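You operate a simulated robot arm through the tools that you are given. There is no shell and no other tool.

The job below is to be done with a simulated robot arm. You get a single attempt, and the scene is never put back.

## Task
Start up the test frame and pull out the keyboard tray.
Fine: grey plug into the control box before the power goes on; stop button out; zero the display.

Only the result counts: the job must be done as asked and must still hold three seconds after the hand-in. Knocking over, shifting, dropping, spilling or breaking anything else fails it.

## Robot
A 7-joint arm with a two-finger parallel gripper, fixed in place. Base frame: the origin is at the foot of the arm, x ahead of it, y to its left, z up. Lengths are in mm, angles in degrees, forces in N, time in s.
Its first joint turns from -166.0 to 166.0 degrees. Payload 4.4 kg.
The TCP is the grasp point between the finger pads, 23 mm short of the fingertips. In the tool frame z runs along the fingers and y along their closing line. Largest opening 94 mm; finger width 38, thickness 10; the body of the gripper, 54 by 96 mm, starts 39 mm behind the TCP.
Orientation is that of the tool frame in the base frame, as a unit quaternion [x, y, z, w]. With the fingers straight down and closing along the base's y, the tool's x points along the base's -x, its y along +y and its z along -z.

## Interface
- The arm moves only by the tool play_rows. Its argument "moves" is a list of rows, each a list of 3 entries, a list of its own where there are three numbers: the shift along the base's x, y, z in mm, then the turn, a rotation vector about the base's x, y, z in degrees, then the gripper command, from -1 (fully open) to 1 (shut), values between in proportion. In form: [[[dx, dy, dz], [rx, ry, rz], gripper], ...]. A call has 1 to 20 rows; each row shifts and turns the commanded pose from where the row before left it. Rows are played at 5 a second. More than 50 mm and 8.6 degrees between two rows, or a gripper value outside its range, and nothing of the call is played. Where a pose cannot be reached the arm comes as near as it can. A force on the tool above 90 N (or 10 N above the force at the start of the call, whichever is more), or a blocked arm, ends the call early, and 0.2 s more pass. The fingers move at their own pace (about 72 mm/s each) and stop on an object; they squeeze with about 31 N. The grip force told is the motor's: it shows also when the fingers shut on nothing. Time passes only in rows, and 0.2 s behind the last, so rows that do not move let the fingers close. The reply holds the time, the measured pose of the TCP, the force on the tool along the base axes, the opening and the grip force, in the units named above and with some noise, with the torque about the TCP (base axes, N m) and any sound that the robot's microphone picked up.
- Cameras (640 x 400 px; columns grow to the right, rows downward): "scene" is fixed at [400.4, -498.6, 1533.9]; the picture's right is [0.79, -0.61, 0.00], its down [-0.35, -0.45, -0.82] and it looks along [0.51, 0.65, -0.57] (base axes); focal length 318 px, centre (320, 200). "wrist" rides on the gripper at [86, 16, -74] in the tool frame; the picture's right is [-0.18, 0.98, 0.00], its down [-0.58, -0.11, -0.81] and it looks along [-0.79, -0.15, 0.59] (tool axes); focal length 243 px, centre (320, 200). There is no depth. A picture from a camera that has moved, and an enlarged one, comes with that camera's place and axes in the base frame and with its lens.
- grab_frame(camera): a new picture of that camera. No time passes.
- inspect(camera, box): a new picture of the part [left, top, right, bottom] of that camera's present view, enlarged. No time passes.
- hand_in(): hands the job in; it is judged then, once.

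Nothing tells you positions but the pictures and the camera data. Unless the task says otherwise, let go and move clear before handing in.

The tools are called after "Emit:" by a JSON object that holds its "name" and its "arguments". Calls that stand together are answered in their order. play_rows: Moves the arm, as the interface text tells. Its arguments: {"type":"object","properties":{"moves":{"type":"array"}},"required":["moves"]} The other tools are called the same way: grab_frame (camera) takes a picture; inspect (camera, box) takes an enlarged picture of a part of a camera's view; hand_in () hands the job in.

At the start:

```text
clock: 0.0
position: [728.9, 97.6, 1195.1]
tool_rot: [0.0, 1.0, 0.0, 0.0]
force: [-0.3, -0.9, -0.7]
moment: [-0.02, 0.03, 0.01]
width: 93.9
grasp_force: 0.1
```

scene: 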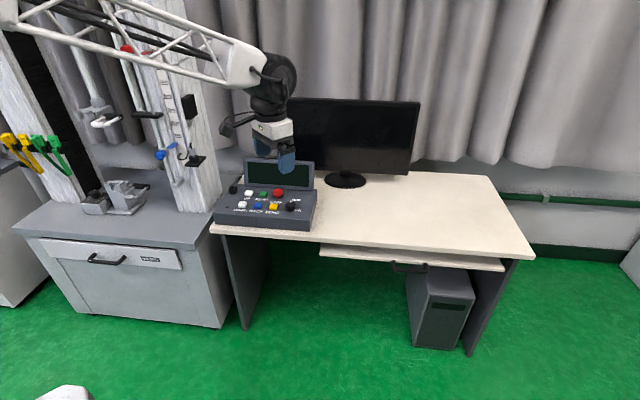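
wrist: 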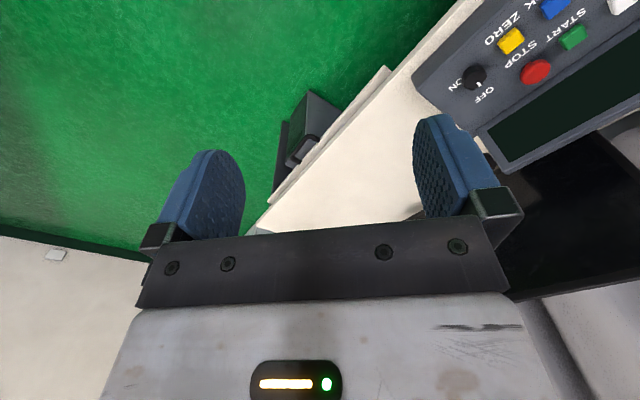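

I see a desk with a control box (buttons, display, rotary switch), a monitor, a PC tower and a keyboard tray under the desk top; to the left stands the test frame. I'll look closer before moving.

Emit:
{"name": "inspect", "arguments": {"camera": "scene", "box": [200, 140, 340, 240]}}

Emit:
{"name": "inspect", "arguments": {"camera": "scene", "box": [0, 20, 240, 220]}}

Emit:
{"name": "inspect", "arguments": {"camera": "scene", "box": [300, 160, 540, 360]}}

Emit:
{"name": "inspect", "arguments": {"camera": "wrist", "box": [400, 0, 640, 180]}}

```text
4.00 times, centred on (270, 190) of scene
camera zoom: at [400.4, -498.6, 1533.9], right [0.79, -0.61, 0.0], down [-0.35, -0.45, -0.82], along [0.51, 0.65, -0.57], focal length 1272 px, centre (520, 240)
```

zoom: 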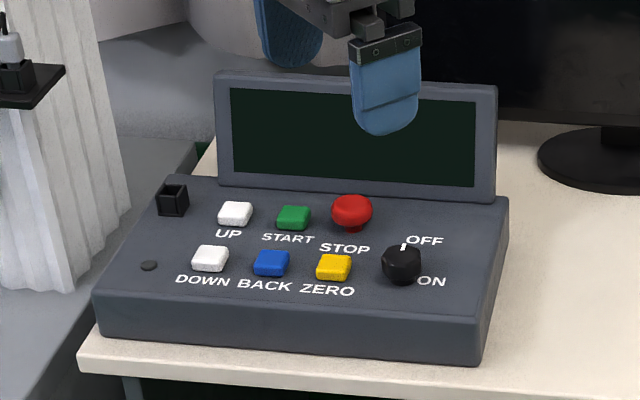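

```text
2.00 times, centred on (120, 120) of scene
camera zoom: at [400.4, -498.6, 1533.9], right [0.79, -0.61, 0.0], down [-0.35, -0.45, -0.82], along [0.51, 0.65, -0.57], focal length 636 px, centre (720, 360)
```

zoom: 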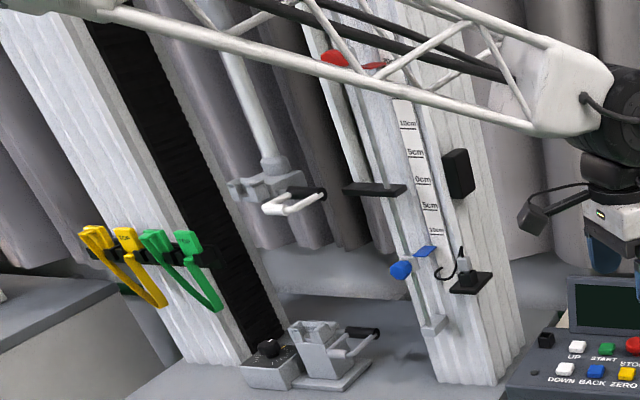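

```text
2.00 times, centred on (420, 260) of scene
camera zoom: at [400.4, -498.6, 1533.9], right [0.79, -0.61, 0.0], down [-0.35, -0.45, -0.82], along [0.51, 0.65, -0.57], focal length 636 px, centre (120, 80)
```

zoom: 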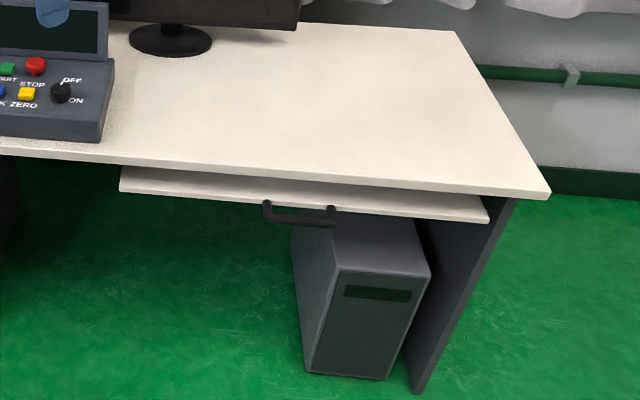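

```text
2.22 times, centred on (520, 90) of wrist
camera zoom: at [642.9, 113.2, 1268.0], right [0.18, 0.98, 0.0], down [0.58, -0.11, 0.81], along [0.79, -0.15, -0.59], focal length 539 px, centre (-124, 444)
```

zoom: 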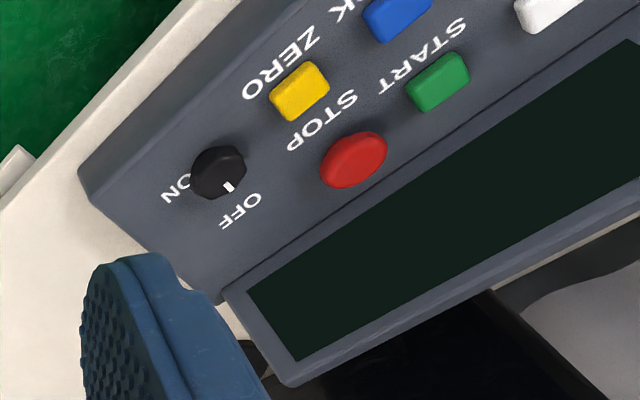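

The control box has a black socket at its rear left, a row of buttons, a red stop mushroom and an ON/OFF knob at OFF. A plug appears to be parked on a small black shelf on the frame's column; I'll zoom in on that.

Emit:
{"name": "inspect", "arguments": {"camera": "scene", "box": [140, 90, 220, 190]}}

Emit:
{"name": "inspect", "arguments": {"camera": "scene", "box": [170, 135, 210, 170]}}

Emit:
{"name": "inspect", "arguments": {"camera": "scene", "box": [222, 170, 262, 215]}}

Emit:
{"name": "inspect", "arguments": {"camera": "scene", "box": [260, 180, 310, 215]}}

Emit:
{"name": "inspect", "arguments": {"camera": "scene", "box": [210, 40, 310, 180]}}

Emit:
{"name": "inspect", "arguments": {"camera": "scene", "box": [60, 170, 160, 280]}}

Emit:
{"name": "inspect", "arguments": {"camera": "scene", "box": [370, 240, 450, 290]}}

```text
4.00 times, centred on (180, 140) of scene
camera zoom: at [400.4, -498.6, 1533.9], right [0.79, -0.61, 0.0], down [-0.35, -0.45, -0.82], along [0.51, 0.65, -0.57], focal length 1272 px, centre (880, 440)
```

zoom: 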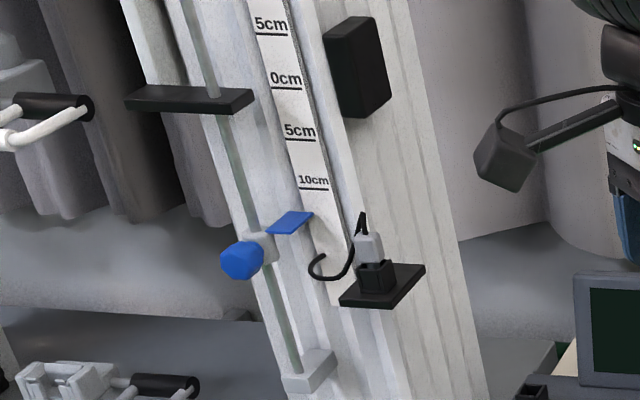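

```text
11.43 times, centred on (190, 152) of scene
camera zoom: at [400.4, -498.6, 1533.9], right [0.79, -0.61, 0.0], down [-0.35, -0.45, -0.82], along [0.51, 0.65, -0.57], focal length 3634 px, centre (1806, 743)
```

zoom: 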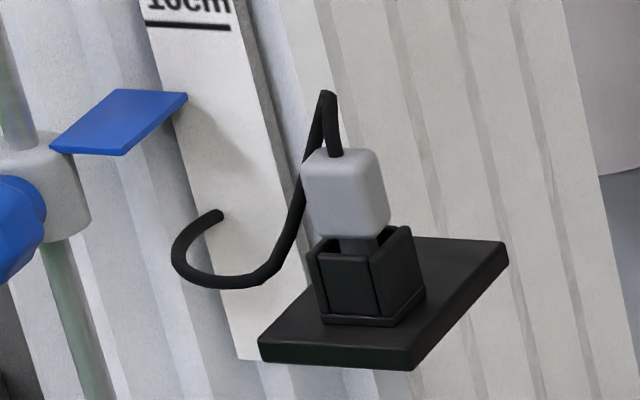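

```text
8.89 times, centred on (242, 192) of scene
camera zoom: at [400.4, -498.6, 1533.9], right [0.79, -0.61, 0.0], down [-0.35, -0.45, -0.82], along [0.51, 0.65, -0.57], focal length 2827 px, centre (1013, 267)
```

zoom: 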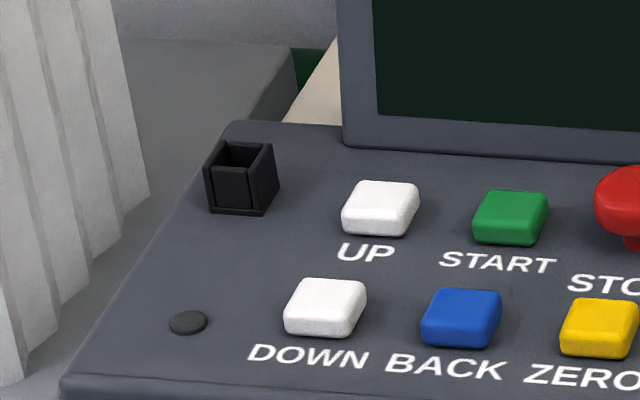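

```text
11.43 times, centred on (285, 198) of scene
camera zoom: at [400.4, -498.6, 1533.9], right [0.79, -0.61, 0.0], down [-0.35, -0.45, -0.82], along [0.51, 0.65, -0.57], focal length 3634 px, centre (720, 229)
```

zoom: 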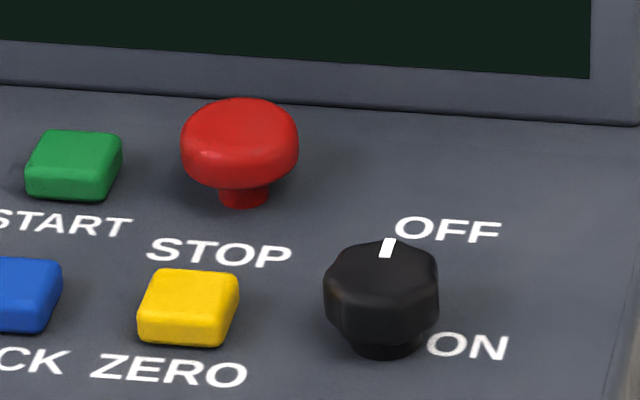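

```text
2.86 times, centred on (260, 110) of scene
camera zoom: at [400.4, -498.6, 1533.9], right [0.79, -0.61, 0.0], down [-0.35, -0.45, -0.82], along [0.51, 0.65, -0.57], focal length 909 px, centre (491, 457)
```

zoom: 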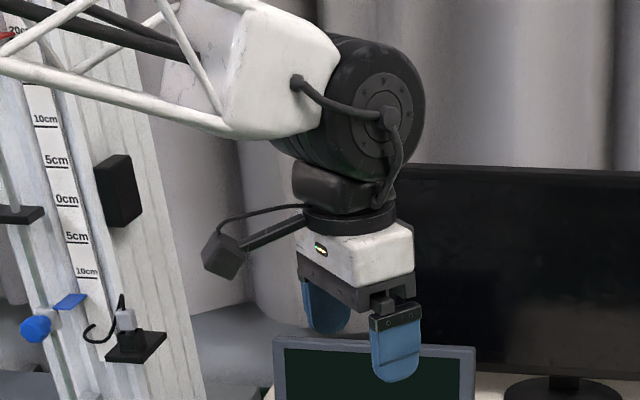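

```text
3.64 times, centred on (110, 225) of scene
camera zoom: at [400.4, -498.6, 1533.9], right [0.79, -0.61, 0.0], down [-0.35, -0.45, -0.82], along [0.51, 0.65, -0.57], focal length 1156 px, centre (1084, 109)
```

zoom: 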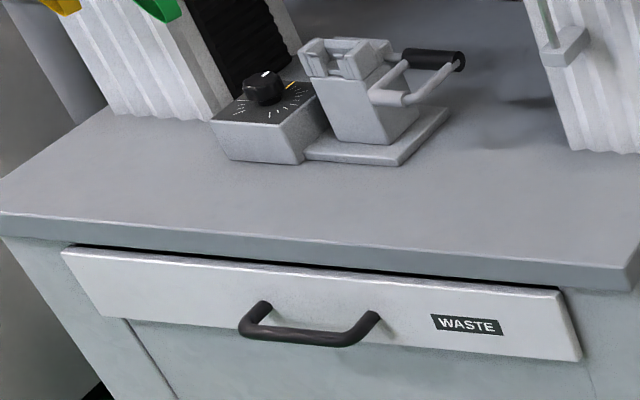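

```text
8.00 times, centred on (410, 265) of scene
camera zoom: at [400.4, -498.6, 1533.9], right [0.79, -0.61, 0.0], down [-0.35, -0.45, -0.82], along [0.51, 0.65, -0.57], focal length 2544 px, centre (-400, -320)
```

zoom: 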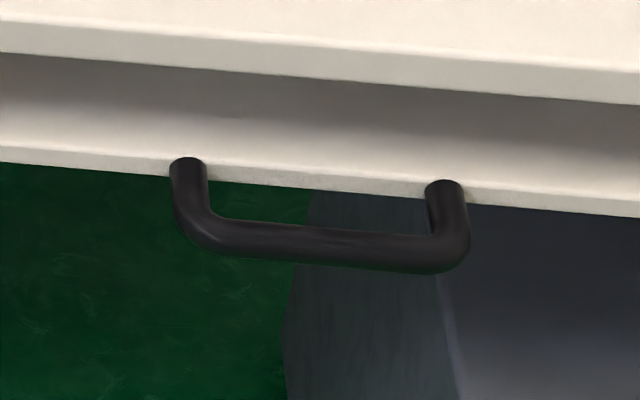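

The frame is rotated about 45° in the base frame: I take the stop button to be near (922, 448, 830), the knob near (918, 350, 823), and yellow ZERO near (869, 395, 814). The grey plug sits in a black dock on the frame column, roughly near (715, 755, 955). I'll swing the wrist camera towards it for triangulation.

Emit:
{"name": "play_rows", "arguments": {"moves": [[[-13, 30, -3], [0, 0, 6.5], -1], [[-13, 30, -3], [0, 0, 6.5], -1], [[-13, 30, -3], [0, 0, 6.5], -1], [[-13, 30, -3], [0, 0, 6.5], -1], [[-13, 30, -3], [0, 0, 6.5], -1], [[-13, 30, -3], [0, 0, 6.5], -1], [[-13, 30, -3], [0, 0, 6.5], -1], [[-13, 30, -3], [0, 0, 6.5], -1], [[-13, 30, -3], [0, 0, 6.5], -1], [[-13, 30, -3], [0, 0, 6.5], -1]]}}

Emit:
{"name": "grab_frame", "arguments": {"camera": "wrist"}}

Emit:
{"name": "grab_frame", "arguments": {"camera": "scene"}}

```text
clock: 2.2
position: [598.8, 397.0, 1165.0]
tool_rot: [-0.537, 0.843, 0.0, -0.001]
force: [0.1, 0.6, 0.3]
moment: [-0.01, -0.06, 0.02]
width: 94.1
grasp_force: 0.0
```

```text
taken
camera wrist: at [547.8, 325.9, 1238.0], right [-0.81, 0.58, 0.0], down [0.34, 0.48, 0.81], along [0.47, 0.66, -0.59], focal length 243 px, centre (320, 200)
```

wrist: 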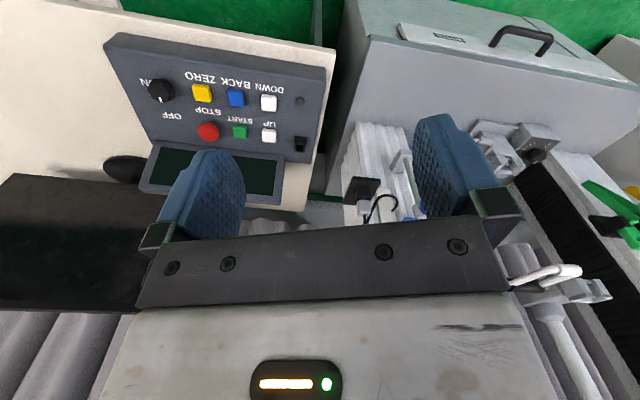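

```text
taken
```

scene: 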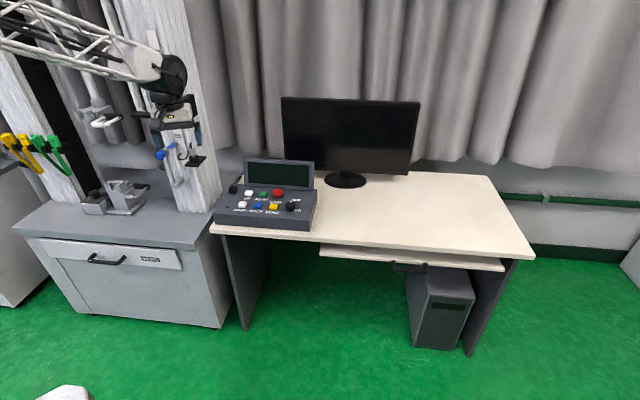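

The wrist view now shows the whole control box and the plug's dock on the column. I'll enlarge both for triangulation.

Emit:
{"name": "inspect", "arguments": {"camera": "wrist", "box": [100, 30, 340, 210]}}

Emit:
{"name": "inspect", "arguments": {"camera": "wrist", "box": [320, 150, 440, 230]}}

Emit:
{"name": "inspect", "arguments": {"camera": "wrist", "box": [140, 70, 260, 150]}}

Emit:
{"name": "inspect", "arguments": {"camera": "wrist", "box": [240, 80, 340, 160]}}

```text
2.22 times, centred on (220, 120) of wrist
camera zoom: at [547.8, 325.9, 1238.0], right [-0.81, 0.58, 0.0], down [0.34, 0.48, 0.81], along [0.47, 0.66, -0.59], focal length 539 px, centre (542, 378)
```

zoom: 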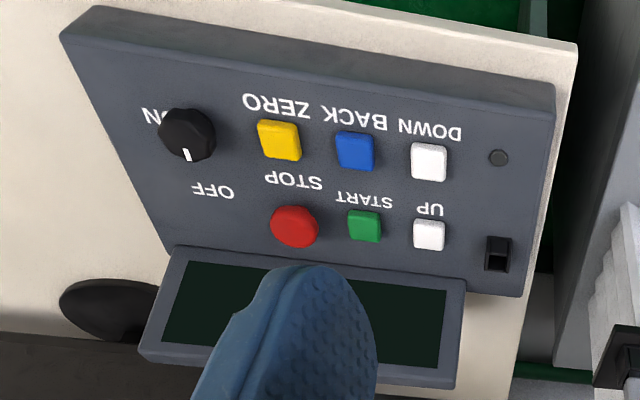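

```text
5.00 times, centred on (380, 190) of wrist
camera zoom: at [547.8, 325.9, 1238.0], right [-0.81, 0.58, 0.0], down [0.34, 0.48, 0.81], along [0.47, 0.66, -0.59], focal length 1213 px, centre (20, 250)
```

zoom: 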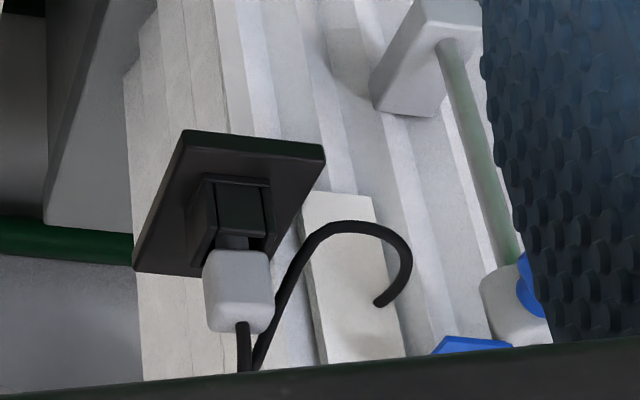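

```text
5.00 times, centred on (200, 110) of wrist
camera zoom: at [547.8, 325.9, 1238.0], right [-0.81, 0.58, 0.0], down [0.34, 0.48, 0.81], along [0.47, 0.66, -0.59], focal length 1213 px, centre (920, 650)
```

zoom: 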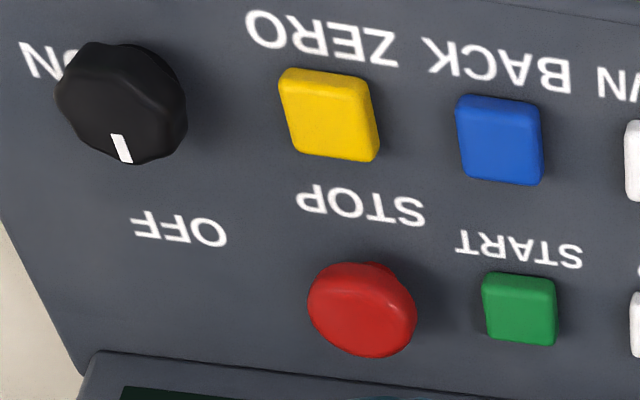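

```text
5.00 times, centred on (290, 120) of wrist
camera zoom: at [547.8, 325.9, 1238.0], right [-0.81, 0.58, 0.0], down [0.34, 0.48, 0.81], along [0.47, 0.66, -0.59], focal length 1213 px, centre (470, 600)
```

zoom: 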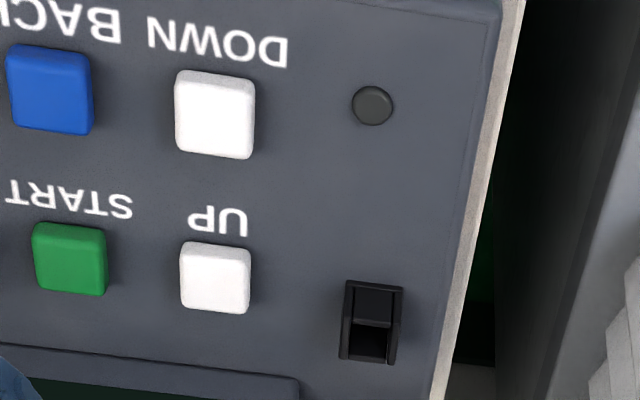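

The panel looks flat at z≈801 with its axes at about 45° in the base frame; the socket top is near (800, 601, 823) and the plug body near (688, 650, 1003). I'll turn the tool to yaw 45° and come nearer the plug for a better look.

Emit:
{"name": "play_rows", "arguments": {"moves": [[[1, 34, -20], [0, 0, -5], -1], [[1, 34, -20], [0, 0, -5], -1], [[1, 34, -20], [0, 0, -5], -1], [[1, 34, -20], [0, 0, -5], -1]]}}

Emit:
{"name": "grab_frame", "arguments": {"camera": "wrist"}}

Emit:
{"name": "grab_frame", "arguments": {"camera": "scene"}}

```text
clock: 3.2
position: [602.6, 533.0, 1086.1]
tool_rot: [-0.382, 0.924, 0.001, 0.001]
force: [0.2, 1.0, -0.2]
moment: [-0.01, -0.03, 0.0]
width: 94.1
grasp_force: 0.1
```

```text
taken
camera wrist: at [530.4, 483.5, 1158.4], right [-0.56, 0.83, 0.0], down [0.49, 0.33, 0.81], along [0.67, 0.46, -0.59], focal length 243 px, centre (320, 200)
```

wrist: 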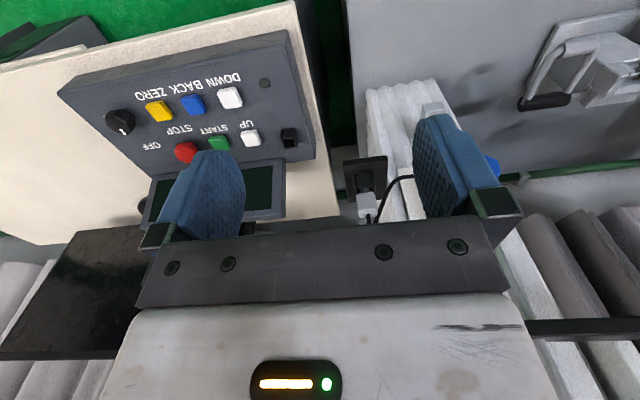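

```text
taken
```

scene: 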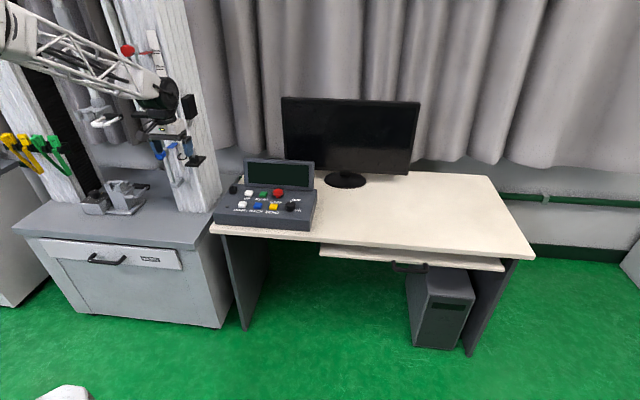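

Emit:
{"name": "inspect", "arguments": {"camera": "wrist", "box": [320, 130, 440, 230]}}

Emit:
{"name": "inspect", "arguments": {"camera": "wrist", "box": [230, 60, 330, 160]}}

Emit:
{"name": "inspect", "arguments": {"camera": "wrist", "box": [100, 80, 240, 180]}}

Emit:
{"name": "inspect", "arguments": {"camera": "scene", "box": [140, 80, 230, 190]}}

```text
4.00 times, centred on (380, 180) of wrist
camera zoom: at [530.4, 483.5, 1158.4], right [-0.56, 0.83, 0.0], down [0.49, 0.33, 0.81], along [0.67, 0.46, -0.59], focal length 970 px, centre (80, 280)
```

zoom: 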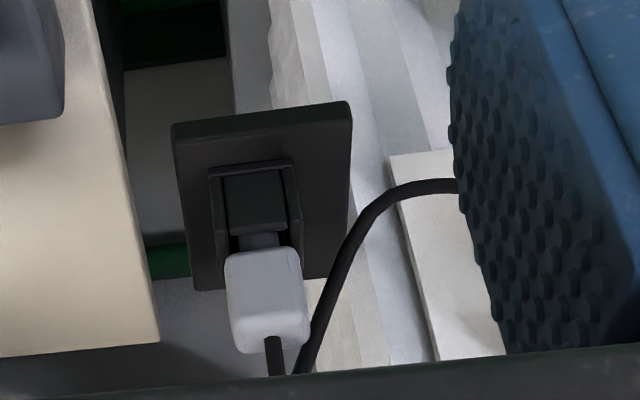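

```text
4.00 times, centred on (280, 110) of wrist
camera zoom: at [530.4, 483.5, 1158.4], right [-0.56, 0.83, 0.0], down [0.49, 0.33, 0.81], along [0.67, 0.46, -0.59], focal length 970 px, centre (480, 560)
```

zoom: 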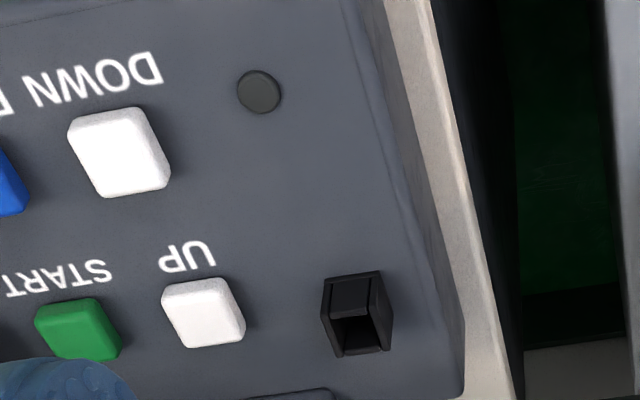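

```text
4.00 times, centred on (170, 130) of wrist
camera zoom: at [530.4, 483.5, 1158.4], right [-0.56, 0.83, 0.0], down [0.49, 0.33, 0.81], along [0.67, 0.46, -0.59], focal length 970 px, centre (920, 480)
```

zoom: 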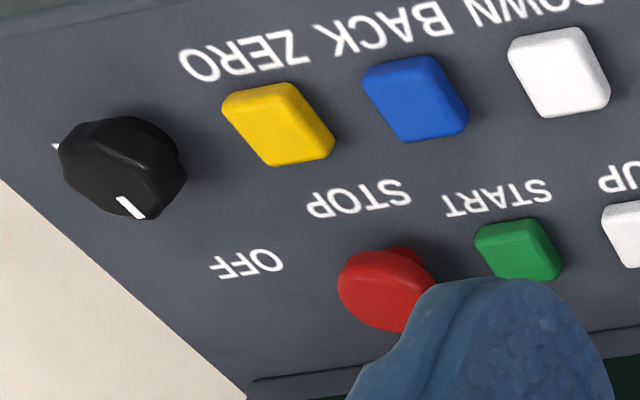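

```text
3.64 times, centred on (185, 135) of scene
camera zoom: at [400.4, -498.6, 1533.9], right [0.79, -0.61, 0.0], down [-0.35, -0.45, -0.82], along [0.51, 0.65, -0.57], focal length 1156 px, centre (811, 436)
```

zoom: 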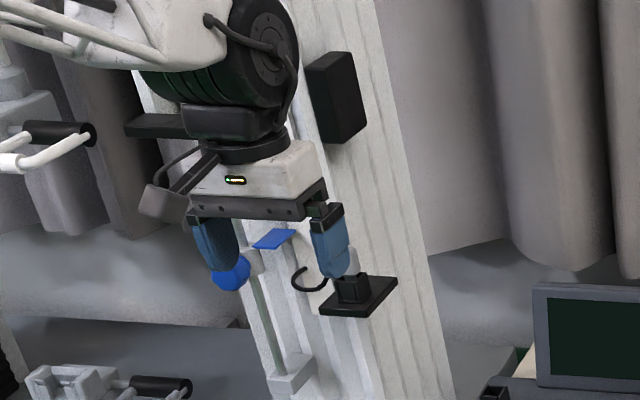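

The plug is aligned with the 45° axes, body centre near (688, 653, 1001), sitting in a dock like the socket on the box. I'll tilt the tool 20° outward (closing line still horizontal) and go to a pre-grasp point above the plug.

Emit:
{"name": "play_rows", "arguments": {"moves": [[[12, 20, 4], [3.54, -3.54, 0], -1], [[12, 20, 4], [3.54, -3.54, 0], -1], [[12, 20, 4], [3.54, -3.54, 0], -1], [[12, 20, 4], [3.54, -3.54, 0], -1]]}}

Emit:
{"name": "grab_frame", "arguments": {"camera": "wrist"}}

Emit:
{"name": "inspect", "arguments": {"camera": "scene", "box": [140, 80, 230, 190]}}

```text
clock: 4.2
position: [650.6, 614.1, 1099.9]
tool_rot: [-0.376, 0.91, 0.067, 0.161]
force: [-0.5, 0.4, -0.6]
moment: [-0.01, -0.04, -0.02]
width: 93.8
grasp_force: 0.0
```

```text
taken
camera wrist: at [564.3, 549.1, 1139.5], right [-0.57, 0.82, 0.06], down [0.27, 0.11, 0.96], along [0.78, 0.57, -0.28], focal length 243 px, centre (320, 200)
```

wrist: 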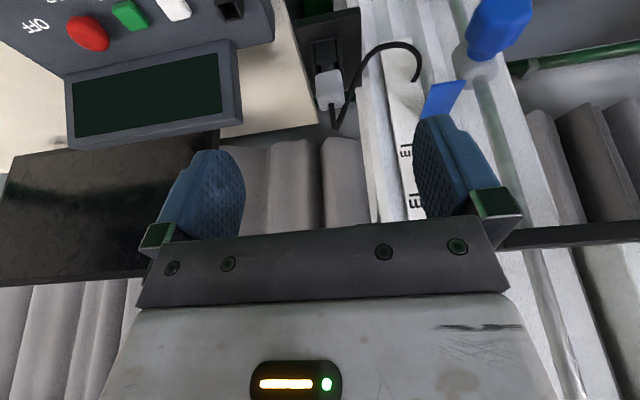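

```text
3.64 times, centred on (185, 135) of scene
camera zoom: at [400.4, -498.6, 1533.9], right [0.79, -0.61, 0.0], down [-0.35, -0.45, -0.82], along [0.51, 0.65, -0.57], focal length 1156 px, centre (811, 436)
```

zoom: 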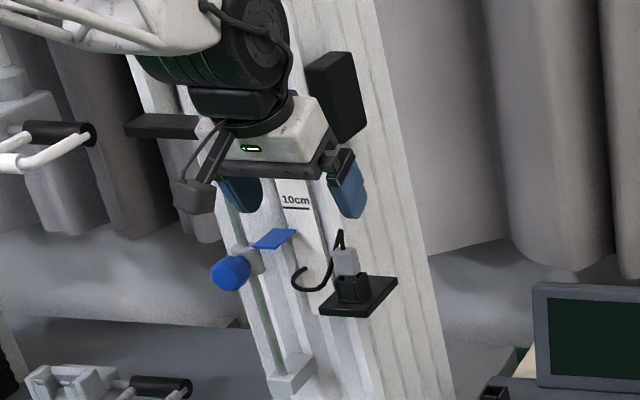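

Emit:
{"name": "inspect", "arguments": {"camera": "wrist", "box": [290, 30, 430, 140]}}

Emit:
{"name": "inspect", "arguments": {"camera": "scene", "box": [170, 135, 210, 170]}}

```text
3.64 times, centred on (360, 85) of wrist
camera zoom: at [564.3, 549.1, 1139.5], right [-0.57, 0.82, 0.06], down [0.27, 0.11, 0.96], along [0.78, 0.57, -0.28], focal length 882 px, centre (174, 618)
```

zoom: 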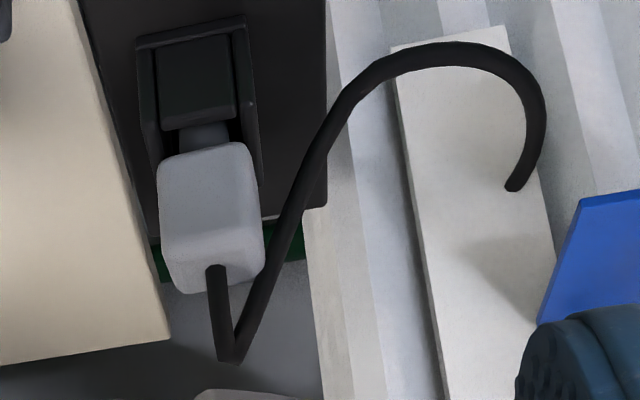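

```text
11.43 times, centred on (190, 152) of scene
camera zoom: at [400.4, -498.6, 1533.9], right [0.79, -0.61, 0.0], down [-0.35, -0.45, -0.82], along [0.51, 0.65, -0.57], focal length 3634 px, centre (1806, 743)
```

zoom: 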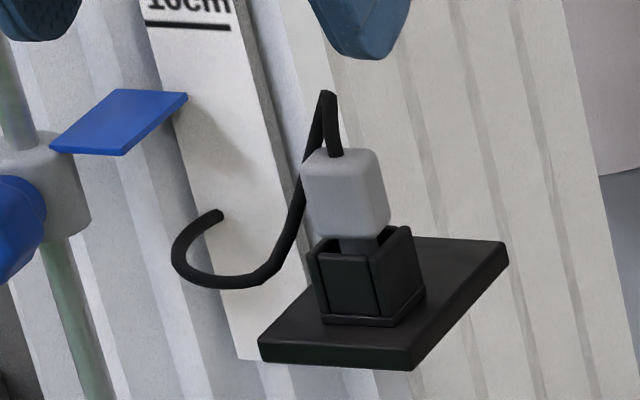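

The plug's axis is now well fixed: about (691, 660), body from z≈988 to 1011, and the socket rim at z≈983. I'll narrow the fingers a little and go down along the tool axis, stopping short to check.

Emit:
{"name": "play_rows", "arguments": {"moves": [[[15.1, 20.5, 0], [0, 0, 0], -0.35], [[0, 0, 0], [0, 0, 0], -0.35], [[7.4, 7.4, -28.5], [0, 0, 0], -0.35], [[7.4, 7.4, -28.5], [0, 0, 0], -0.35]]}}

Emit:
{"name": "grab_frame", "arguments": {"camera": "wrist"}}

Emit:
{"name": "inspect", "arguments": {"camera": "scene", "box": [150, 100, 230, 180]}}

```text
clock: 5.2
position: [680.8, 649.3, 1042.7]
tool_rot: [-0.377, 0.909, 0.067, 0.161]
force: [-0.2, 0.2, 0.9]
moment: [-0.03, 0.01, -0.01]
width: 63.4
grasp_force: 0.0
```

```text
taken
camera wrist: at [594.4, 584.5, 1082.3], right [-0.57, 0.82, 0.06], down [0.27, 0.11, 0.96], along [0.77, 0.56, -0.28], focal length 243 px, centre (320, 200)
```

wrist: 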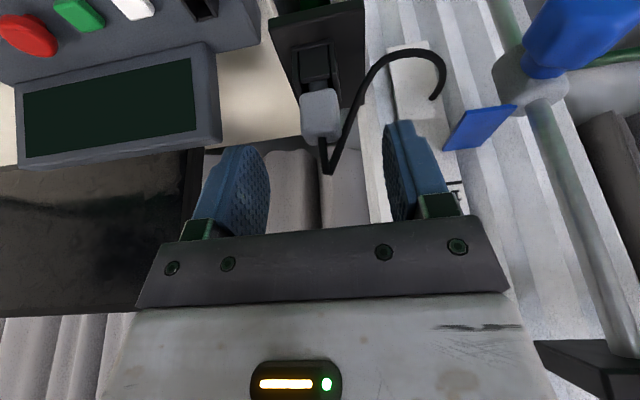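

```text
5.00 times, centred on (190, 140) of scene
camera zoom: at [400.4, -498.6, 1533.9], right [0.79, -0.61, 0.0], down [-0.35, -0.45, -0.82], along [0.51, 0.65, -0.57], focal length 1590 px, centre (970, 500)
```

zoom: 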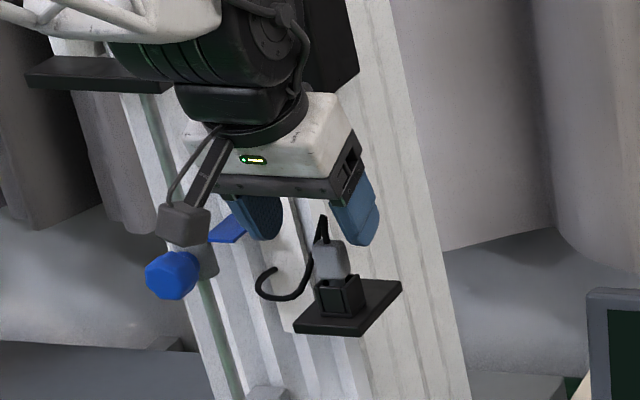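

Emit:
{"name": "inspect", "arguments": {"camera": "wrist", "box": [260, 30, 400, 190]}}

Emit:
{"name": "inspect", "arguments": {"camera": "scene", "box": [170, 130, 215, 170]}}

```text
2.50 times, centred on (330, 110) of wrist
camera zoom: at [594.4, 584.5, 1082.3], right [-0.57, 0.82, 0.06], down [0.27, 0.11, 0.96], along [0.77, 0.56, -0.28], focal length 606 px, centre (295, 425)
```

zoom: 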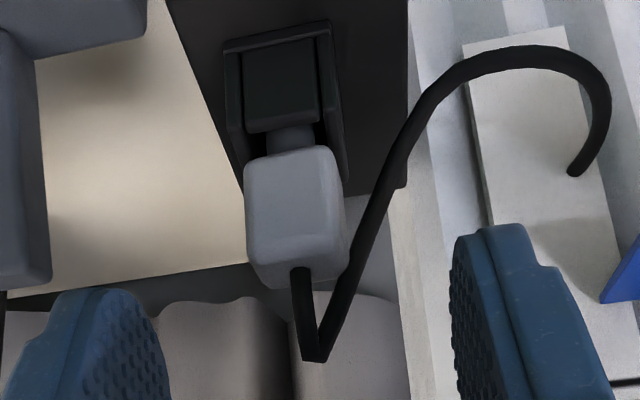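

```text
10.00 times, centred on (192, 150) of scene
camera zoom: at [400.4, -498.6, 1533.9], right [0.79, -0.61, 0.0], down [-0.35, -0.45, -0.82], along [0.51, 0.65, -0.57], focal length 3180 px, centre (1595, 700)
```

zoom: 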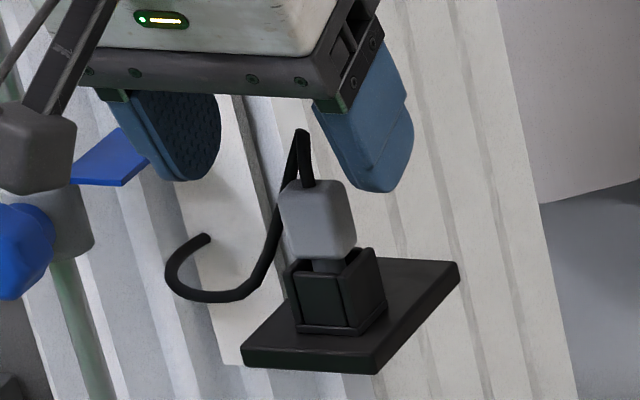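

The fingers straddle the plug evenly; the cable exit triangulates to the same spot again. I'll finish the descent and close on the plug body.

Emit:
{"name": "play_rows", "arguments": {"moves": [[[7.2, 7.6, -29.5], [0, 0, 0], -0.35], [[0, 0, 0], [0, 0, 0], -0.35]]}}

Emit:
{"name": "inspect", "arguments": {"camera": "scene", "box": [170, 130, 215, 170]}}

Emit:
{"name": "grab_frame", "arguments": {"camera": "wrist"}}

```text
clock: 5.8
position: [688.1, 657.0, 1014.9]
tool_rot: [-0.377, 0.91, 0.067, 0.16]
force: [0.8, 0.0, -0.1]
moment: [0.01, 0.01, -0.03]
width: 63.6
grasp_force: 0.1
```

```text
10.00 times, centred on (192, 150) of scene
camera zoom: at [400.4, -498.6, 1533.9], right [0.79, -0.61, 0.0], down [-0.35, -0.45, -0.82], along [0.51, 0.65, -0.57], focal length 3180 px, centre (1595, 700)
```

zoom: 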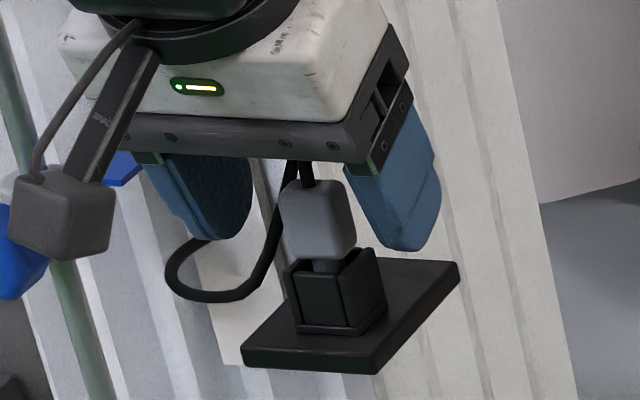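

```text
taken
camera wrist: at [601.7, 592.1, 1053.0], right [-0.57, 0.82, 0.06], down [0.27, 0.11, 0.96], along [0.77, 0.56, -0.28], focal length 243 px, centre (320, 200)
```

wrist: 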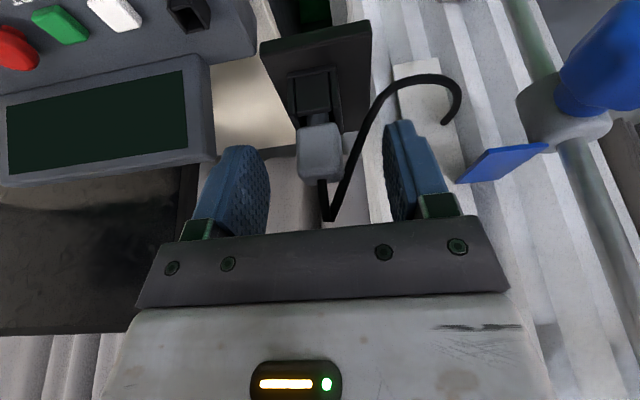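

Emit:
{"name": "play_rows", "arguments": {"moves": [[[0, 0, 0], [0, 0, 0], 0.3], [[0, 0, 0], [0, 0, 0], 1], [[0, 0, 0], [0, 0, 0], 1], [[0, 0, 0], [0, 0, 0], 1]]}}

Emit:
{"name": "inspect", "arguments": {"camera": "scene", "box": [170, 130, 215, 170]}}

Emit:
{"name": "inspect", "arguments": {"camera": "wrist", "box": [240, 20, 420, 220]}}

```text
clock: 6.8
position: [688.3, 656.1, 1014.4]
tool_rot: [-0.378, 0.91, 0.067, 0.16]
force: [0.7, -0.4, -0.1]
moment: [-0.02, 0.01, 0.01]
width: 21.0
grasp_force: 31.0
```

```text
10.00 times, centred on (192, 150) of scene
camera zoom: at [400.4, -498.6, 1533.9], right [0.79, -0.61, 0.0], down [-0.35, -0.45, -0.82], along [0.51, 0.65, -0.57], focal length 3180 px, centre (1595, 700)
```

zoom: 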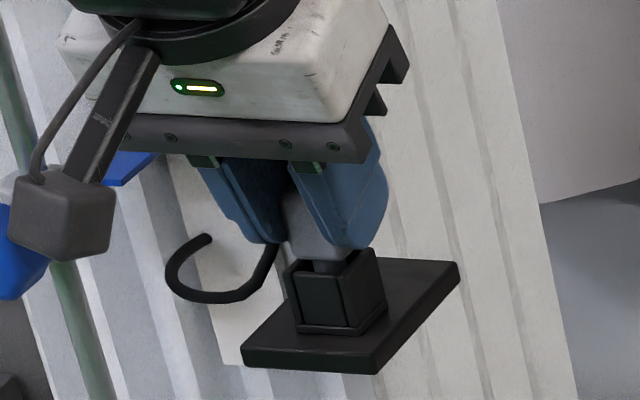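

```text
2.00 times, centred on (330, 120) of wrist
camera zoom: at [601.7, 591.8, 1053.0], right [-0.57, 0.82, 0.06], down [0.27, 0.11, 0.96], along [0.77, 0.56, -0.28], focal length 485 px, centre (300, 360)
```

zoom: 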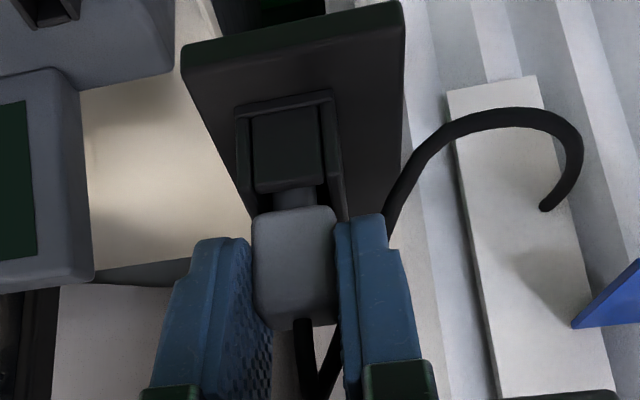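

The gripper has stopped on the plug at 21 mm with full squeeze. I'll lift it straight up out of the dock.

Emit:
{"name": "play_rows", "arguments": {"moves": [[[0, 0, 8], [0, 0, 0], 1], [[0, 0, 10], [0, 0, 0], 1], [[0, 0, 15], [0, 0, 0], 1], [[0, 0, 20], [0, 0, 0], 1]]}}

Emit:
{"name": "inspect", "arguments": {"camera": "scene", "box": [160, 110, 220, 170]}}

Emit:
{"name": "grab_frame", "arguments": {"camera": "wrist"}}

```text
clock: 7.8
position: [687.7, 656.2, 1066.8]
tool_rot: [-0.377, 0.91, 0.067, 0.16]
force: [0.2, 0.1, 0.1]
moment: [0.01, -0.01, 0.01]
width: 21.2
grasp_force: 30.4
```

```text
6.67 times, centred on (190, 140) of scene
camera zoom: at [400.4, -498.6, 1533.9], right [0.79, -0.61, 0.0], down [-0.35, -0.45, -0.82], along [0.51, 0.65, -0.57], focal length 2120 px, centre (1187, 600)
```

zoom: 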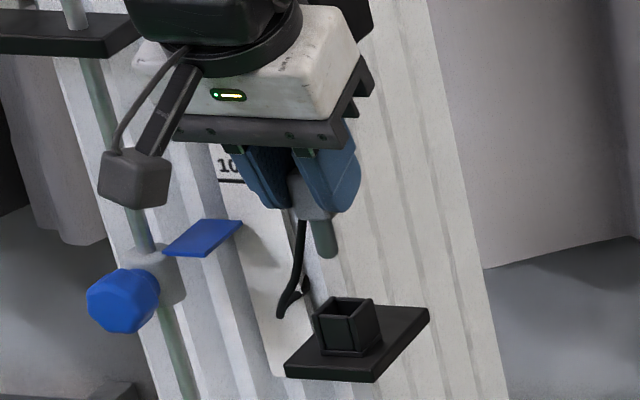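

```text
taken
camera wrist: at [601.6, 592.1, 1106.0], right [-0.57, 0.82, 0.06], down [0.27, 0.11, 0.96], along [0.77, 0.56, -0.28], focal length 243 px, centre (320, 200)
```

wrist: 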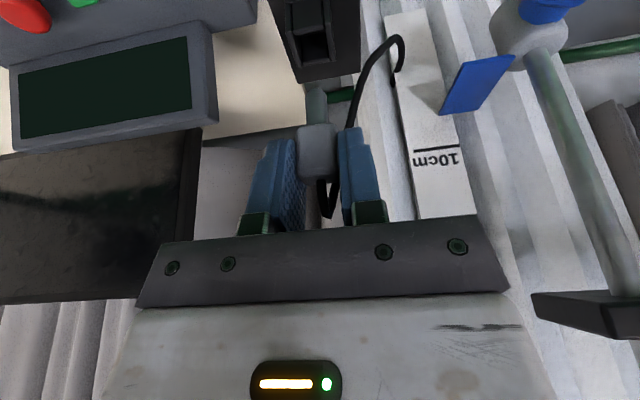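

The plug is out of the dock and held firmly, with a rounded pin below its body. I'll carry it right and then down to hover above the control box socket.

Emit:
{"name": "play_rows", "arguments": {"moves": [[[28, -28, 0], [0, 0, 0], 1], [[28, -28, 0], [0, 0, 0], 1], [[28, -28, 0], [0, 0, 0], 1], [[6.5, 6.5, -34], [0, 0, 0], 1], [[6.5, 6.5, -34], [0, 0, 0], 1], [[6.5, 6.5, -34], [0, 0, 0], 1], [[6.5, 6.5, -34], [0, 0, 0], 1]]}}

Emit:
{"name": "grab_frame", "arguments": {"camera": "wrist"}}

Emit:
{"name": "grab_frame", "arguments": {"camera": "scene"}}

```text
clock: 9.4
position: [798.3, 597.5, 932.1]
tool_rot: [-0.376, 0.91, 0.067, 0.161]
force: [0.0, 0.7, 0.2]
moment: [-0.03, 0.02, -0.01]
width: 20.6
grasp_force: 31.1
```

```text
taken
camera wrist: at [711.8, 533.1, 970.9], right [-0.57, 0.82, 0.06], down [0.27, 0.11, 0.96], along [0.78, 0.57, -0.28], focal length 243 px, centre (320, 200)
```

wrist: 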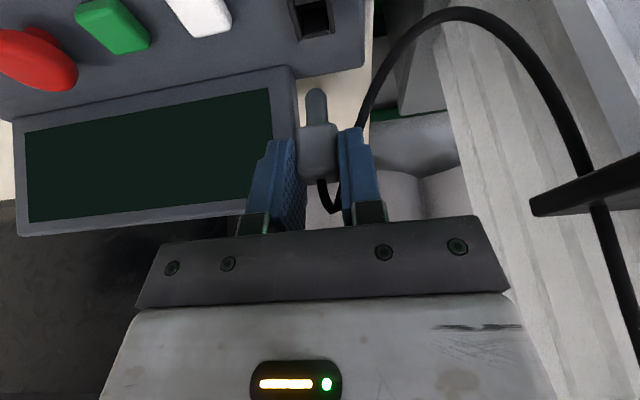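

```text
taken
```

scene: 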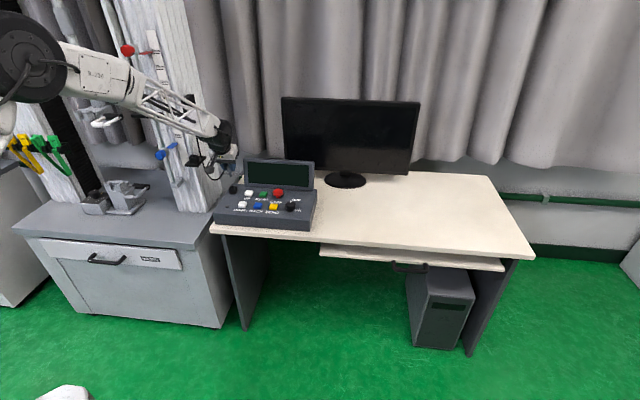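

The plug hovers above the box with the socket just visible ahead of it. I'll zoom in on both to fix the alignment.

Emit:
{"name": "inspect", "arguments": {"camera": "wrist", "box": [260, 0, 380, 100]}}

Emit:
{"name": "inspect", "arguments": {"camera": "wrist", "box": [240, 70, 400, 220]}}

Emit:
{"name": "inspect", "arguments": {"camera": "scene", "box": [205, 145, 265, 210]}}

```text
4.00 times, centred on (320, 50) of wrist
camera zoom: at [711.8, 533.1, 970.9], right [-0.57, 0.82, 0.06], down [0.27, 0.11, 0.96], along [0.78, 0.57, -0.28], focal length 970 px, centre (320, 800)
```

zoom: 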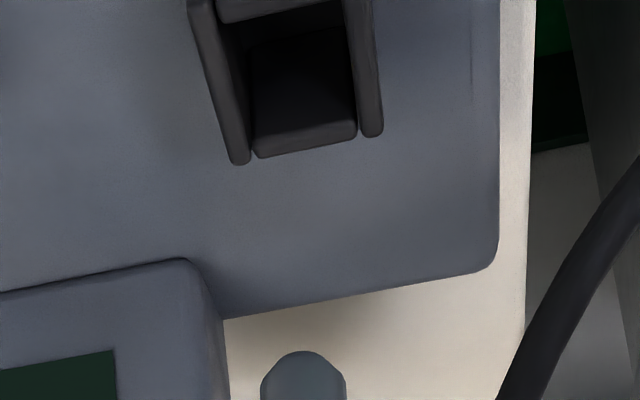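

```text
2.67 times, centred on (320, 145) of wrist
camera zoom: at [711.8, 533.1, 970.9], right [-0.57, 0.82, 0.06], down [0.27, 0.11, 0.96], along [0.78, 0.57, -0.28], focal length 647 px, centre (320, 347)
```

zoom: 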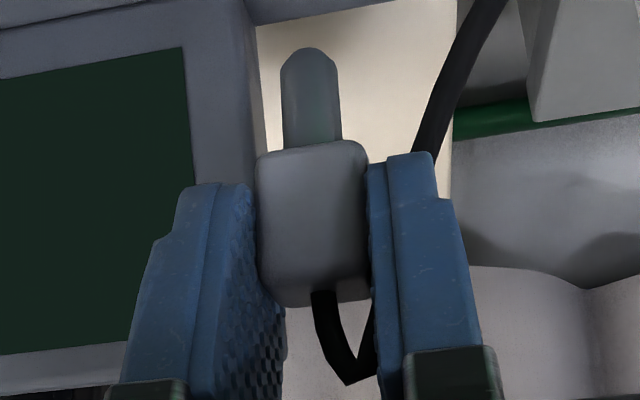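

```text
6.15 times, centred on (235, 178) of scene
camera zoom: at [400.4, -498.6, 1533.9], right [0.79, -0.61, 0.0], down [-0.35, -0.45, -0.82], along [0.51, 0.65, -0.57], focal length 1957 px, centre (843, 338)
```

zoom: 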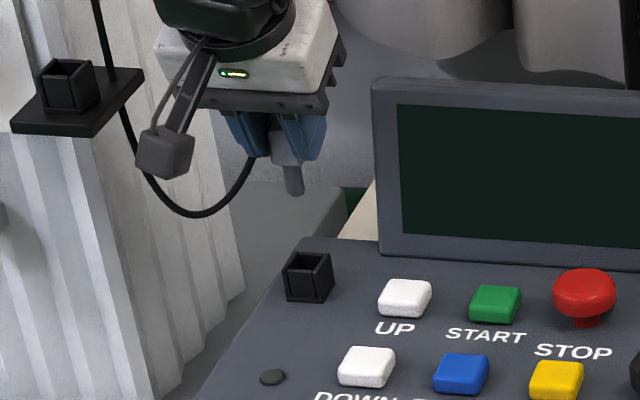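

The pin is about 12 mm thick and the socket's opening about 18 mm, so there's some room. I'll lower until the pin tip is just above the rim, where the view gives a direct comparison.

Emit:
{"name": "play_rows", "arguments": {"moves": [[[-0.5, 0.5, -24], [0, 0, 0], 1], [[-0.5, 0.5, -22], [0, 0, 0], 1], [[0, 0, 0], [0, 0, 0], 1]]}}

Emit:
{"name": "grab_frame", "arguments": {"camera": "wrist"}}

Emit:
{"name": "inspect", "arguments": {"camera": "wrist", "box": [250, 20, 390, 140]}}

Emit:
{"name": "inspect", "arguments": {"camera": "scene", "box": [215, 150, 265, 205]}}

```text
clock: 10.2
position: [797.7, 599.4, 886.5]
tool_rot: [-0.377, 0.91, 0.067, 0.161]
force: [-0.6, -0.3, -0.1]
moment: [-0.01, -0.01, -0.03]
width: 20.7
grasp_force: 31.2
```

```text
taken
camera wrist: at [710.6, 534.7, 924.2], right [-0.57, 0.82, 0.06], down [0.27, 0.11, 0.96], along [0.77, 0.56, -0.28], focal length 243 px, centre (320, 200)
```

wrist: 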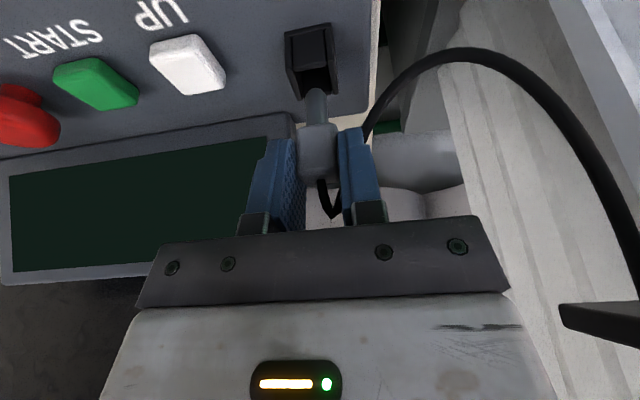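

```text
3.33 times, centred on (320, 80) of wrist
camera zoom: at [710.6, 534.7, 924.2], right [-0.57, 0.82, 0.06], down [0.27, 0.11, 0.96], along [0.77, 0.56, -0.28], focal length 809 px, centre (320, 600)
```

zoom: 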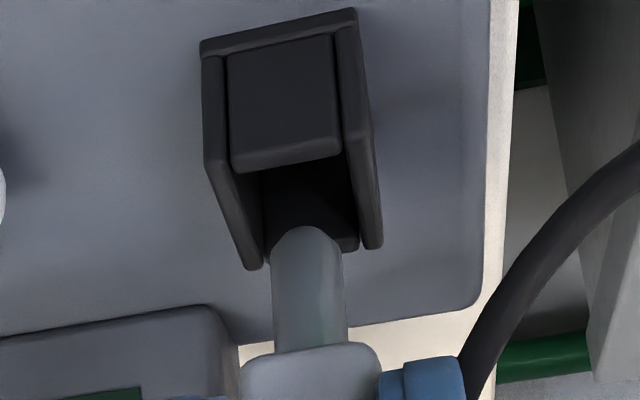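

```text
7.27 times, centred on (240, 178) of scene
camera zoom: at [400.4, -498.6, 1533.9], right [0.79, -0.61, 0.0], down [-0.35, -0.45, -0.82], along [0.51, 0.65, -0.57], focal length 2313 px, centre (902, 364)
```

zoom: 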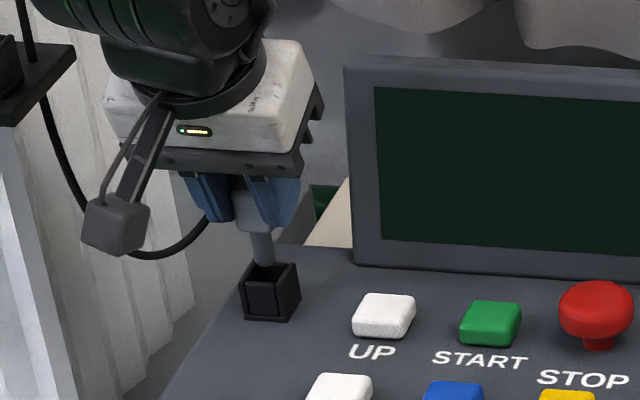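

Pin and socket line up within about a millimetre in this view (rim at z≈825). I'll nudge 1 mm right and lower in small steps, watching the force.

Emit:
{"name": "play_rows", "arguments": {"moves": [[[0.7, -0.7, -5], [0, 0, 0], 1], [[0, 0, -5], [0, 0, 0], 1], [[0, 0, -5], [0, 0, 0], 1]]}}

Emit:
{"name": "inspect", "arguments": {"camera": "wrist", "box": [250, 20, 390, 140]}}

Emit:
{"name": "inspect", "arguments": {"camera": "scene", "box": [215, 150, 265, 205]}}

```text
clock: 11.0
position: [797.7, 599.6, 870.9]
tool_rot: [-0.376, 0.91, 0.067, 0.161]
force: [-0.9, -0.5, 0.8]
moment: [-0.03, 0.01, 0.0]
width: 20.9
grasp_force: 31.5
```

```text
3.33 times, centred on (320, 80) of wrist
camera zoom: at [711.6, 534.2, 909.7], right [-0.57, 0.82, 0.06], down [0.27, 0.11, 0.96], along [0.77, 0.56, -0.28], focal length 809 px, centre (320, 600)
```

zoom: 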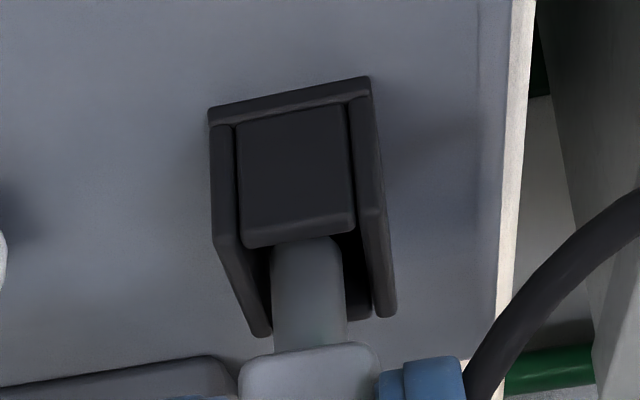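

```text
7.27 times, centred on (240, 178) of scene
camera zoom: at [400.4, -498.6, 1533.9], right [0.79, -0.61, 0.0], down [-0.35, -0.45, -0.82], along [0.51, 0.65, -0.57], focal length 2313 px, centre (902, 364)
```

zoom: 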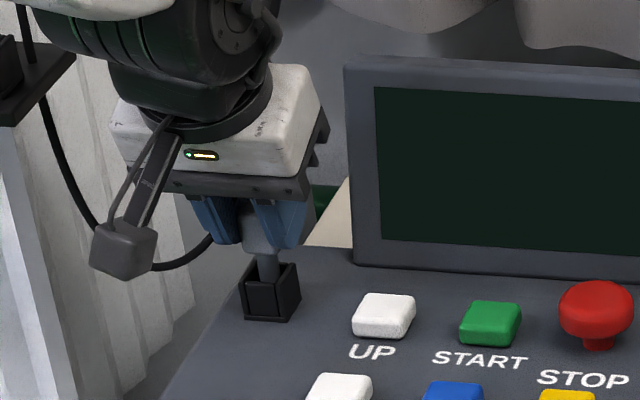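

The pin tip is entering the socket, centred within about half a millimetre and with no contact force. I'll continue down to the seat.

Emit:
{"name": "play_rows", "arguments": {"moves": [[[0, 0, -5], [0, 0, 0], 1], [[0, 0, -5], [0, 0, 0], 1], [[0, 0, -3], [0, 0, 0], 1]]}}

Emit:
{"name": "inspect", "arguments": {"camera": "wrist", "box": [250, 40, 390, 160]}}

Emit:
{"name": "inspect", "arguments": {"camera": "scene", "box": [215, 150, 265, 205]}}

```text
clock: 11.8
position: [798.0, 599.3, 858.1]
tool_rot: [-0.377, 0.91, 0.067, 0.161]
force: [-0.4, -0.9, 7.5]
moment: [-0.03, 0.0, 0.02]
width: 20.7
grasp_force: 30.5
```

```text
3.33 times, centred on (320, 100) of wrist
camera zoom: at [711.4, 534.3, 896.9], right [-0.57, 0.82, 0.06], down [0.27, 0.11, 0.96], along [0.78, 0.57, -0.28], focal length 809 px, centre (320, 533)
```

zoom: 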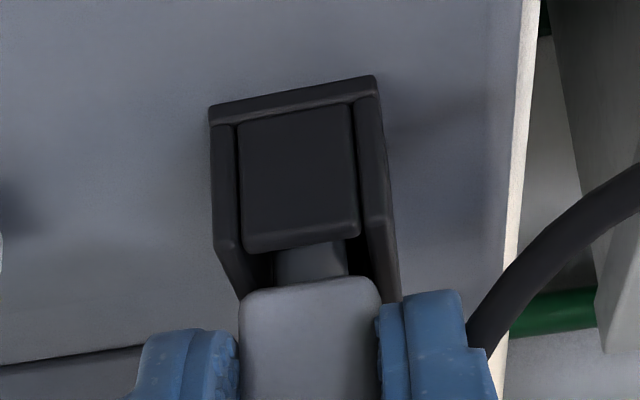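

```text
7.27 times, centred on (240, 178) of scene
camera zoom: at [400.4, -498.6, 1533.9], right [0.79, -0.61, 0.0], down [-0.35, -0.45, -0.82], along [0.51, 0.65, -0.57], focal length 2313 px, centre (902, 364)
```

zoom: 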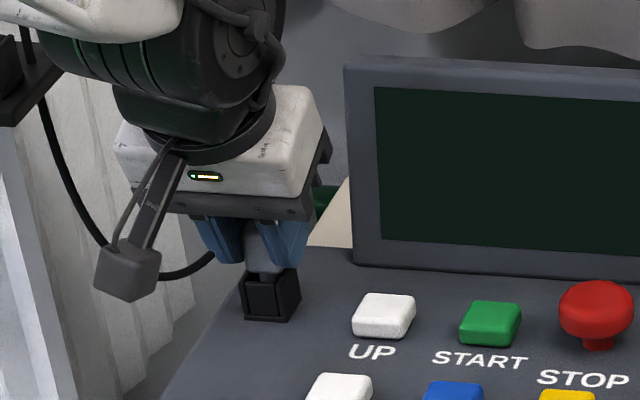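

Contact has started (about 7.5 N upward). I'll press gently a few millimetres more to make sure it seats.

Emit:
{"name": "play_rows", "arguments": {"moves": [[[0, 0, -2], [0, 0, 0], 1], [[0, 0, 0], [0, 0, 0], 1]]}}

Emit:
{"name": "inspect", "arguments": {"camera": "wrist", "box": [250, 40, 390, 160]}}

```text
clock: 12.4
position: [799.1, 599.2, 857.5]
tool_rot: [-0.376, 0.91, 0.067, 0.162]
force: [-1.2, -1.1, 28.6]
moment: [0.01, -0.03, -0.02]
width: 20.7
grasp_force: 31.0
```

```text
3.33 times, centred on (320, 100) of wrist
camera zoom: at [711.6, 534.5, 896.4], right [-0.57, 0.82, 0.06], down [0.27, 0.11, 0.96], along [0.78, 0.57, -0.28], focal length 809 px, centre (320, 533)
```

zoom: 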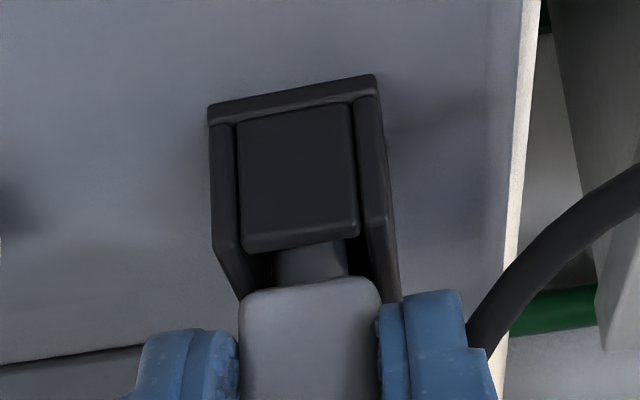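

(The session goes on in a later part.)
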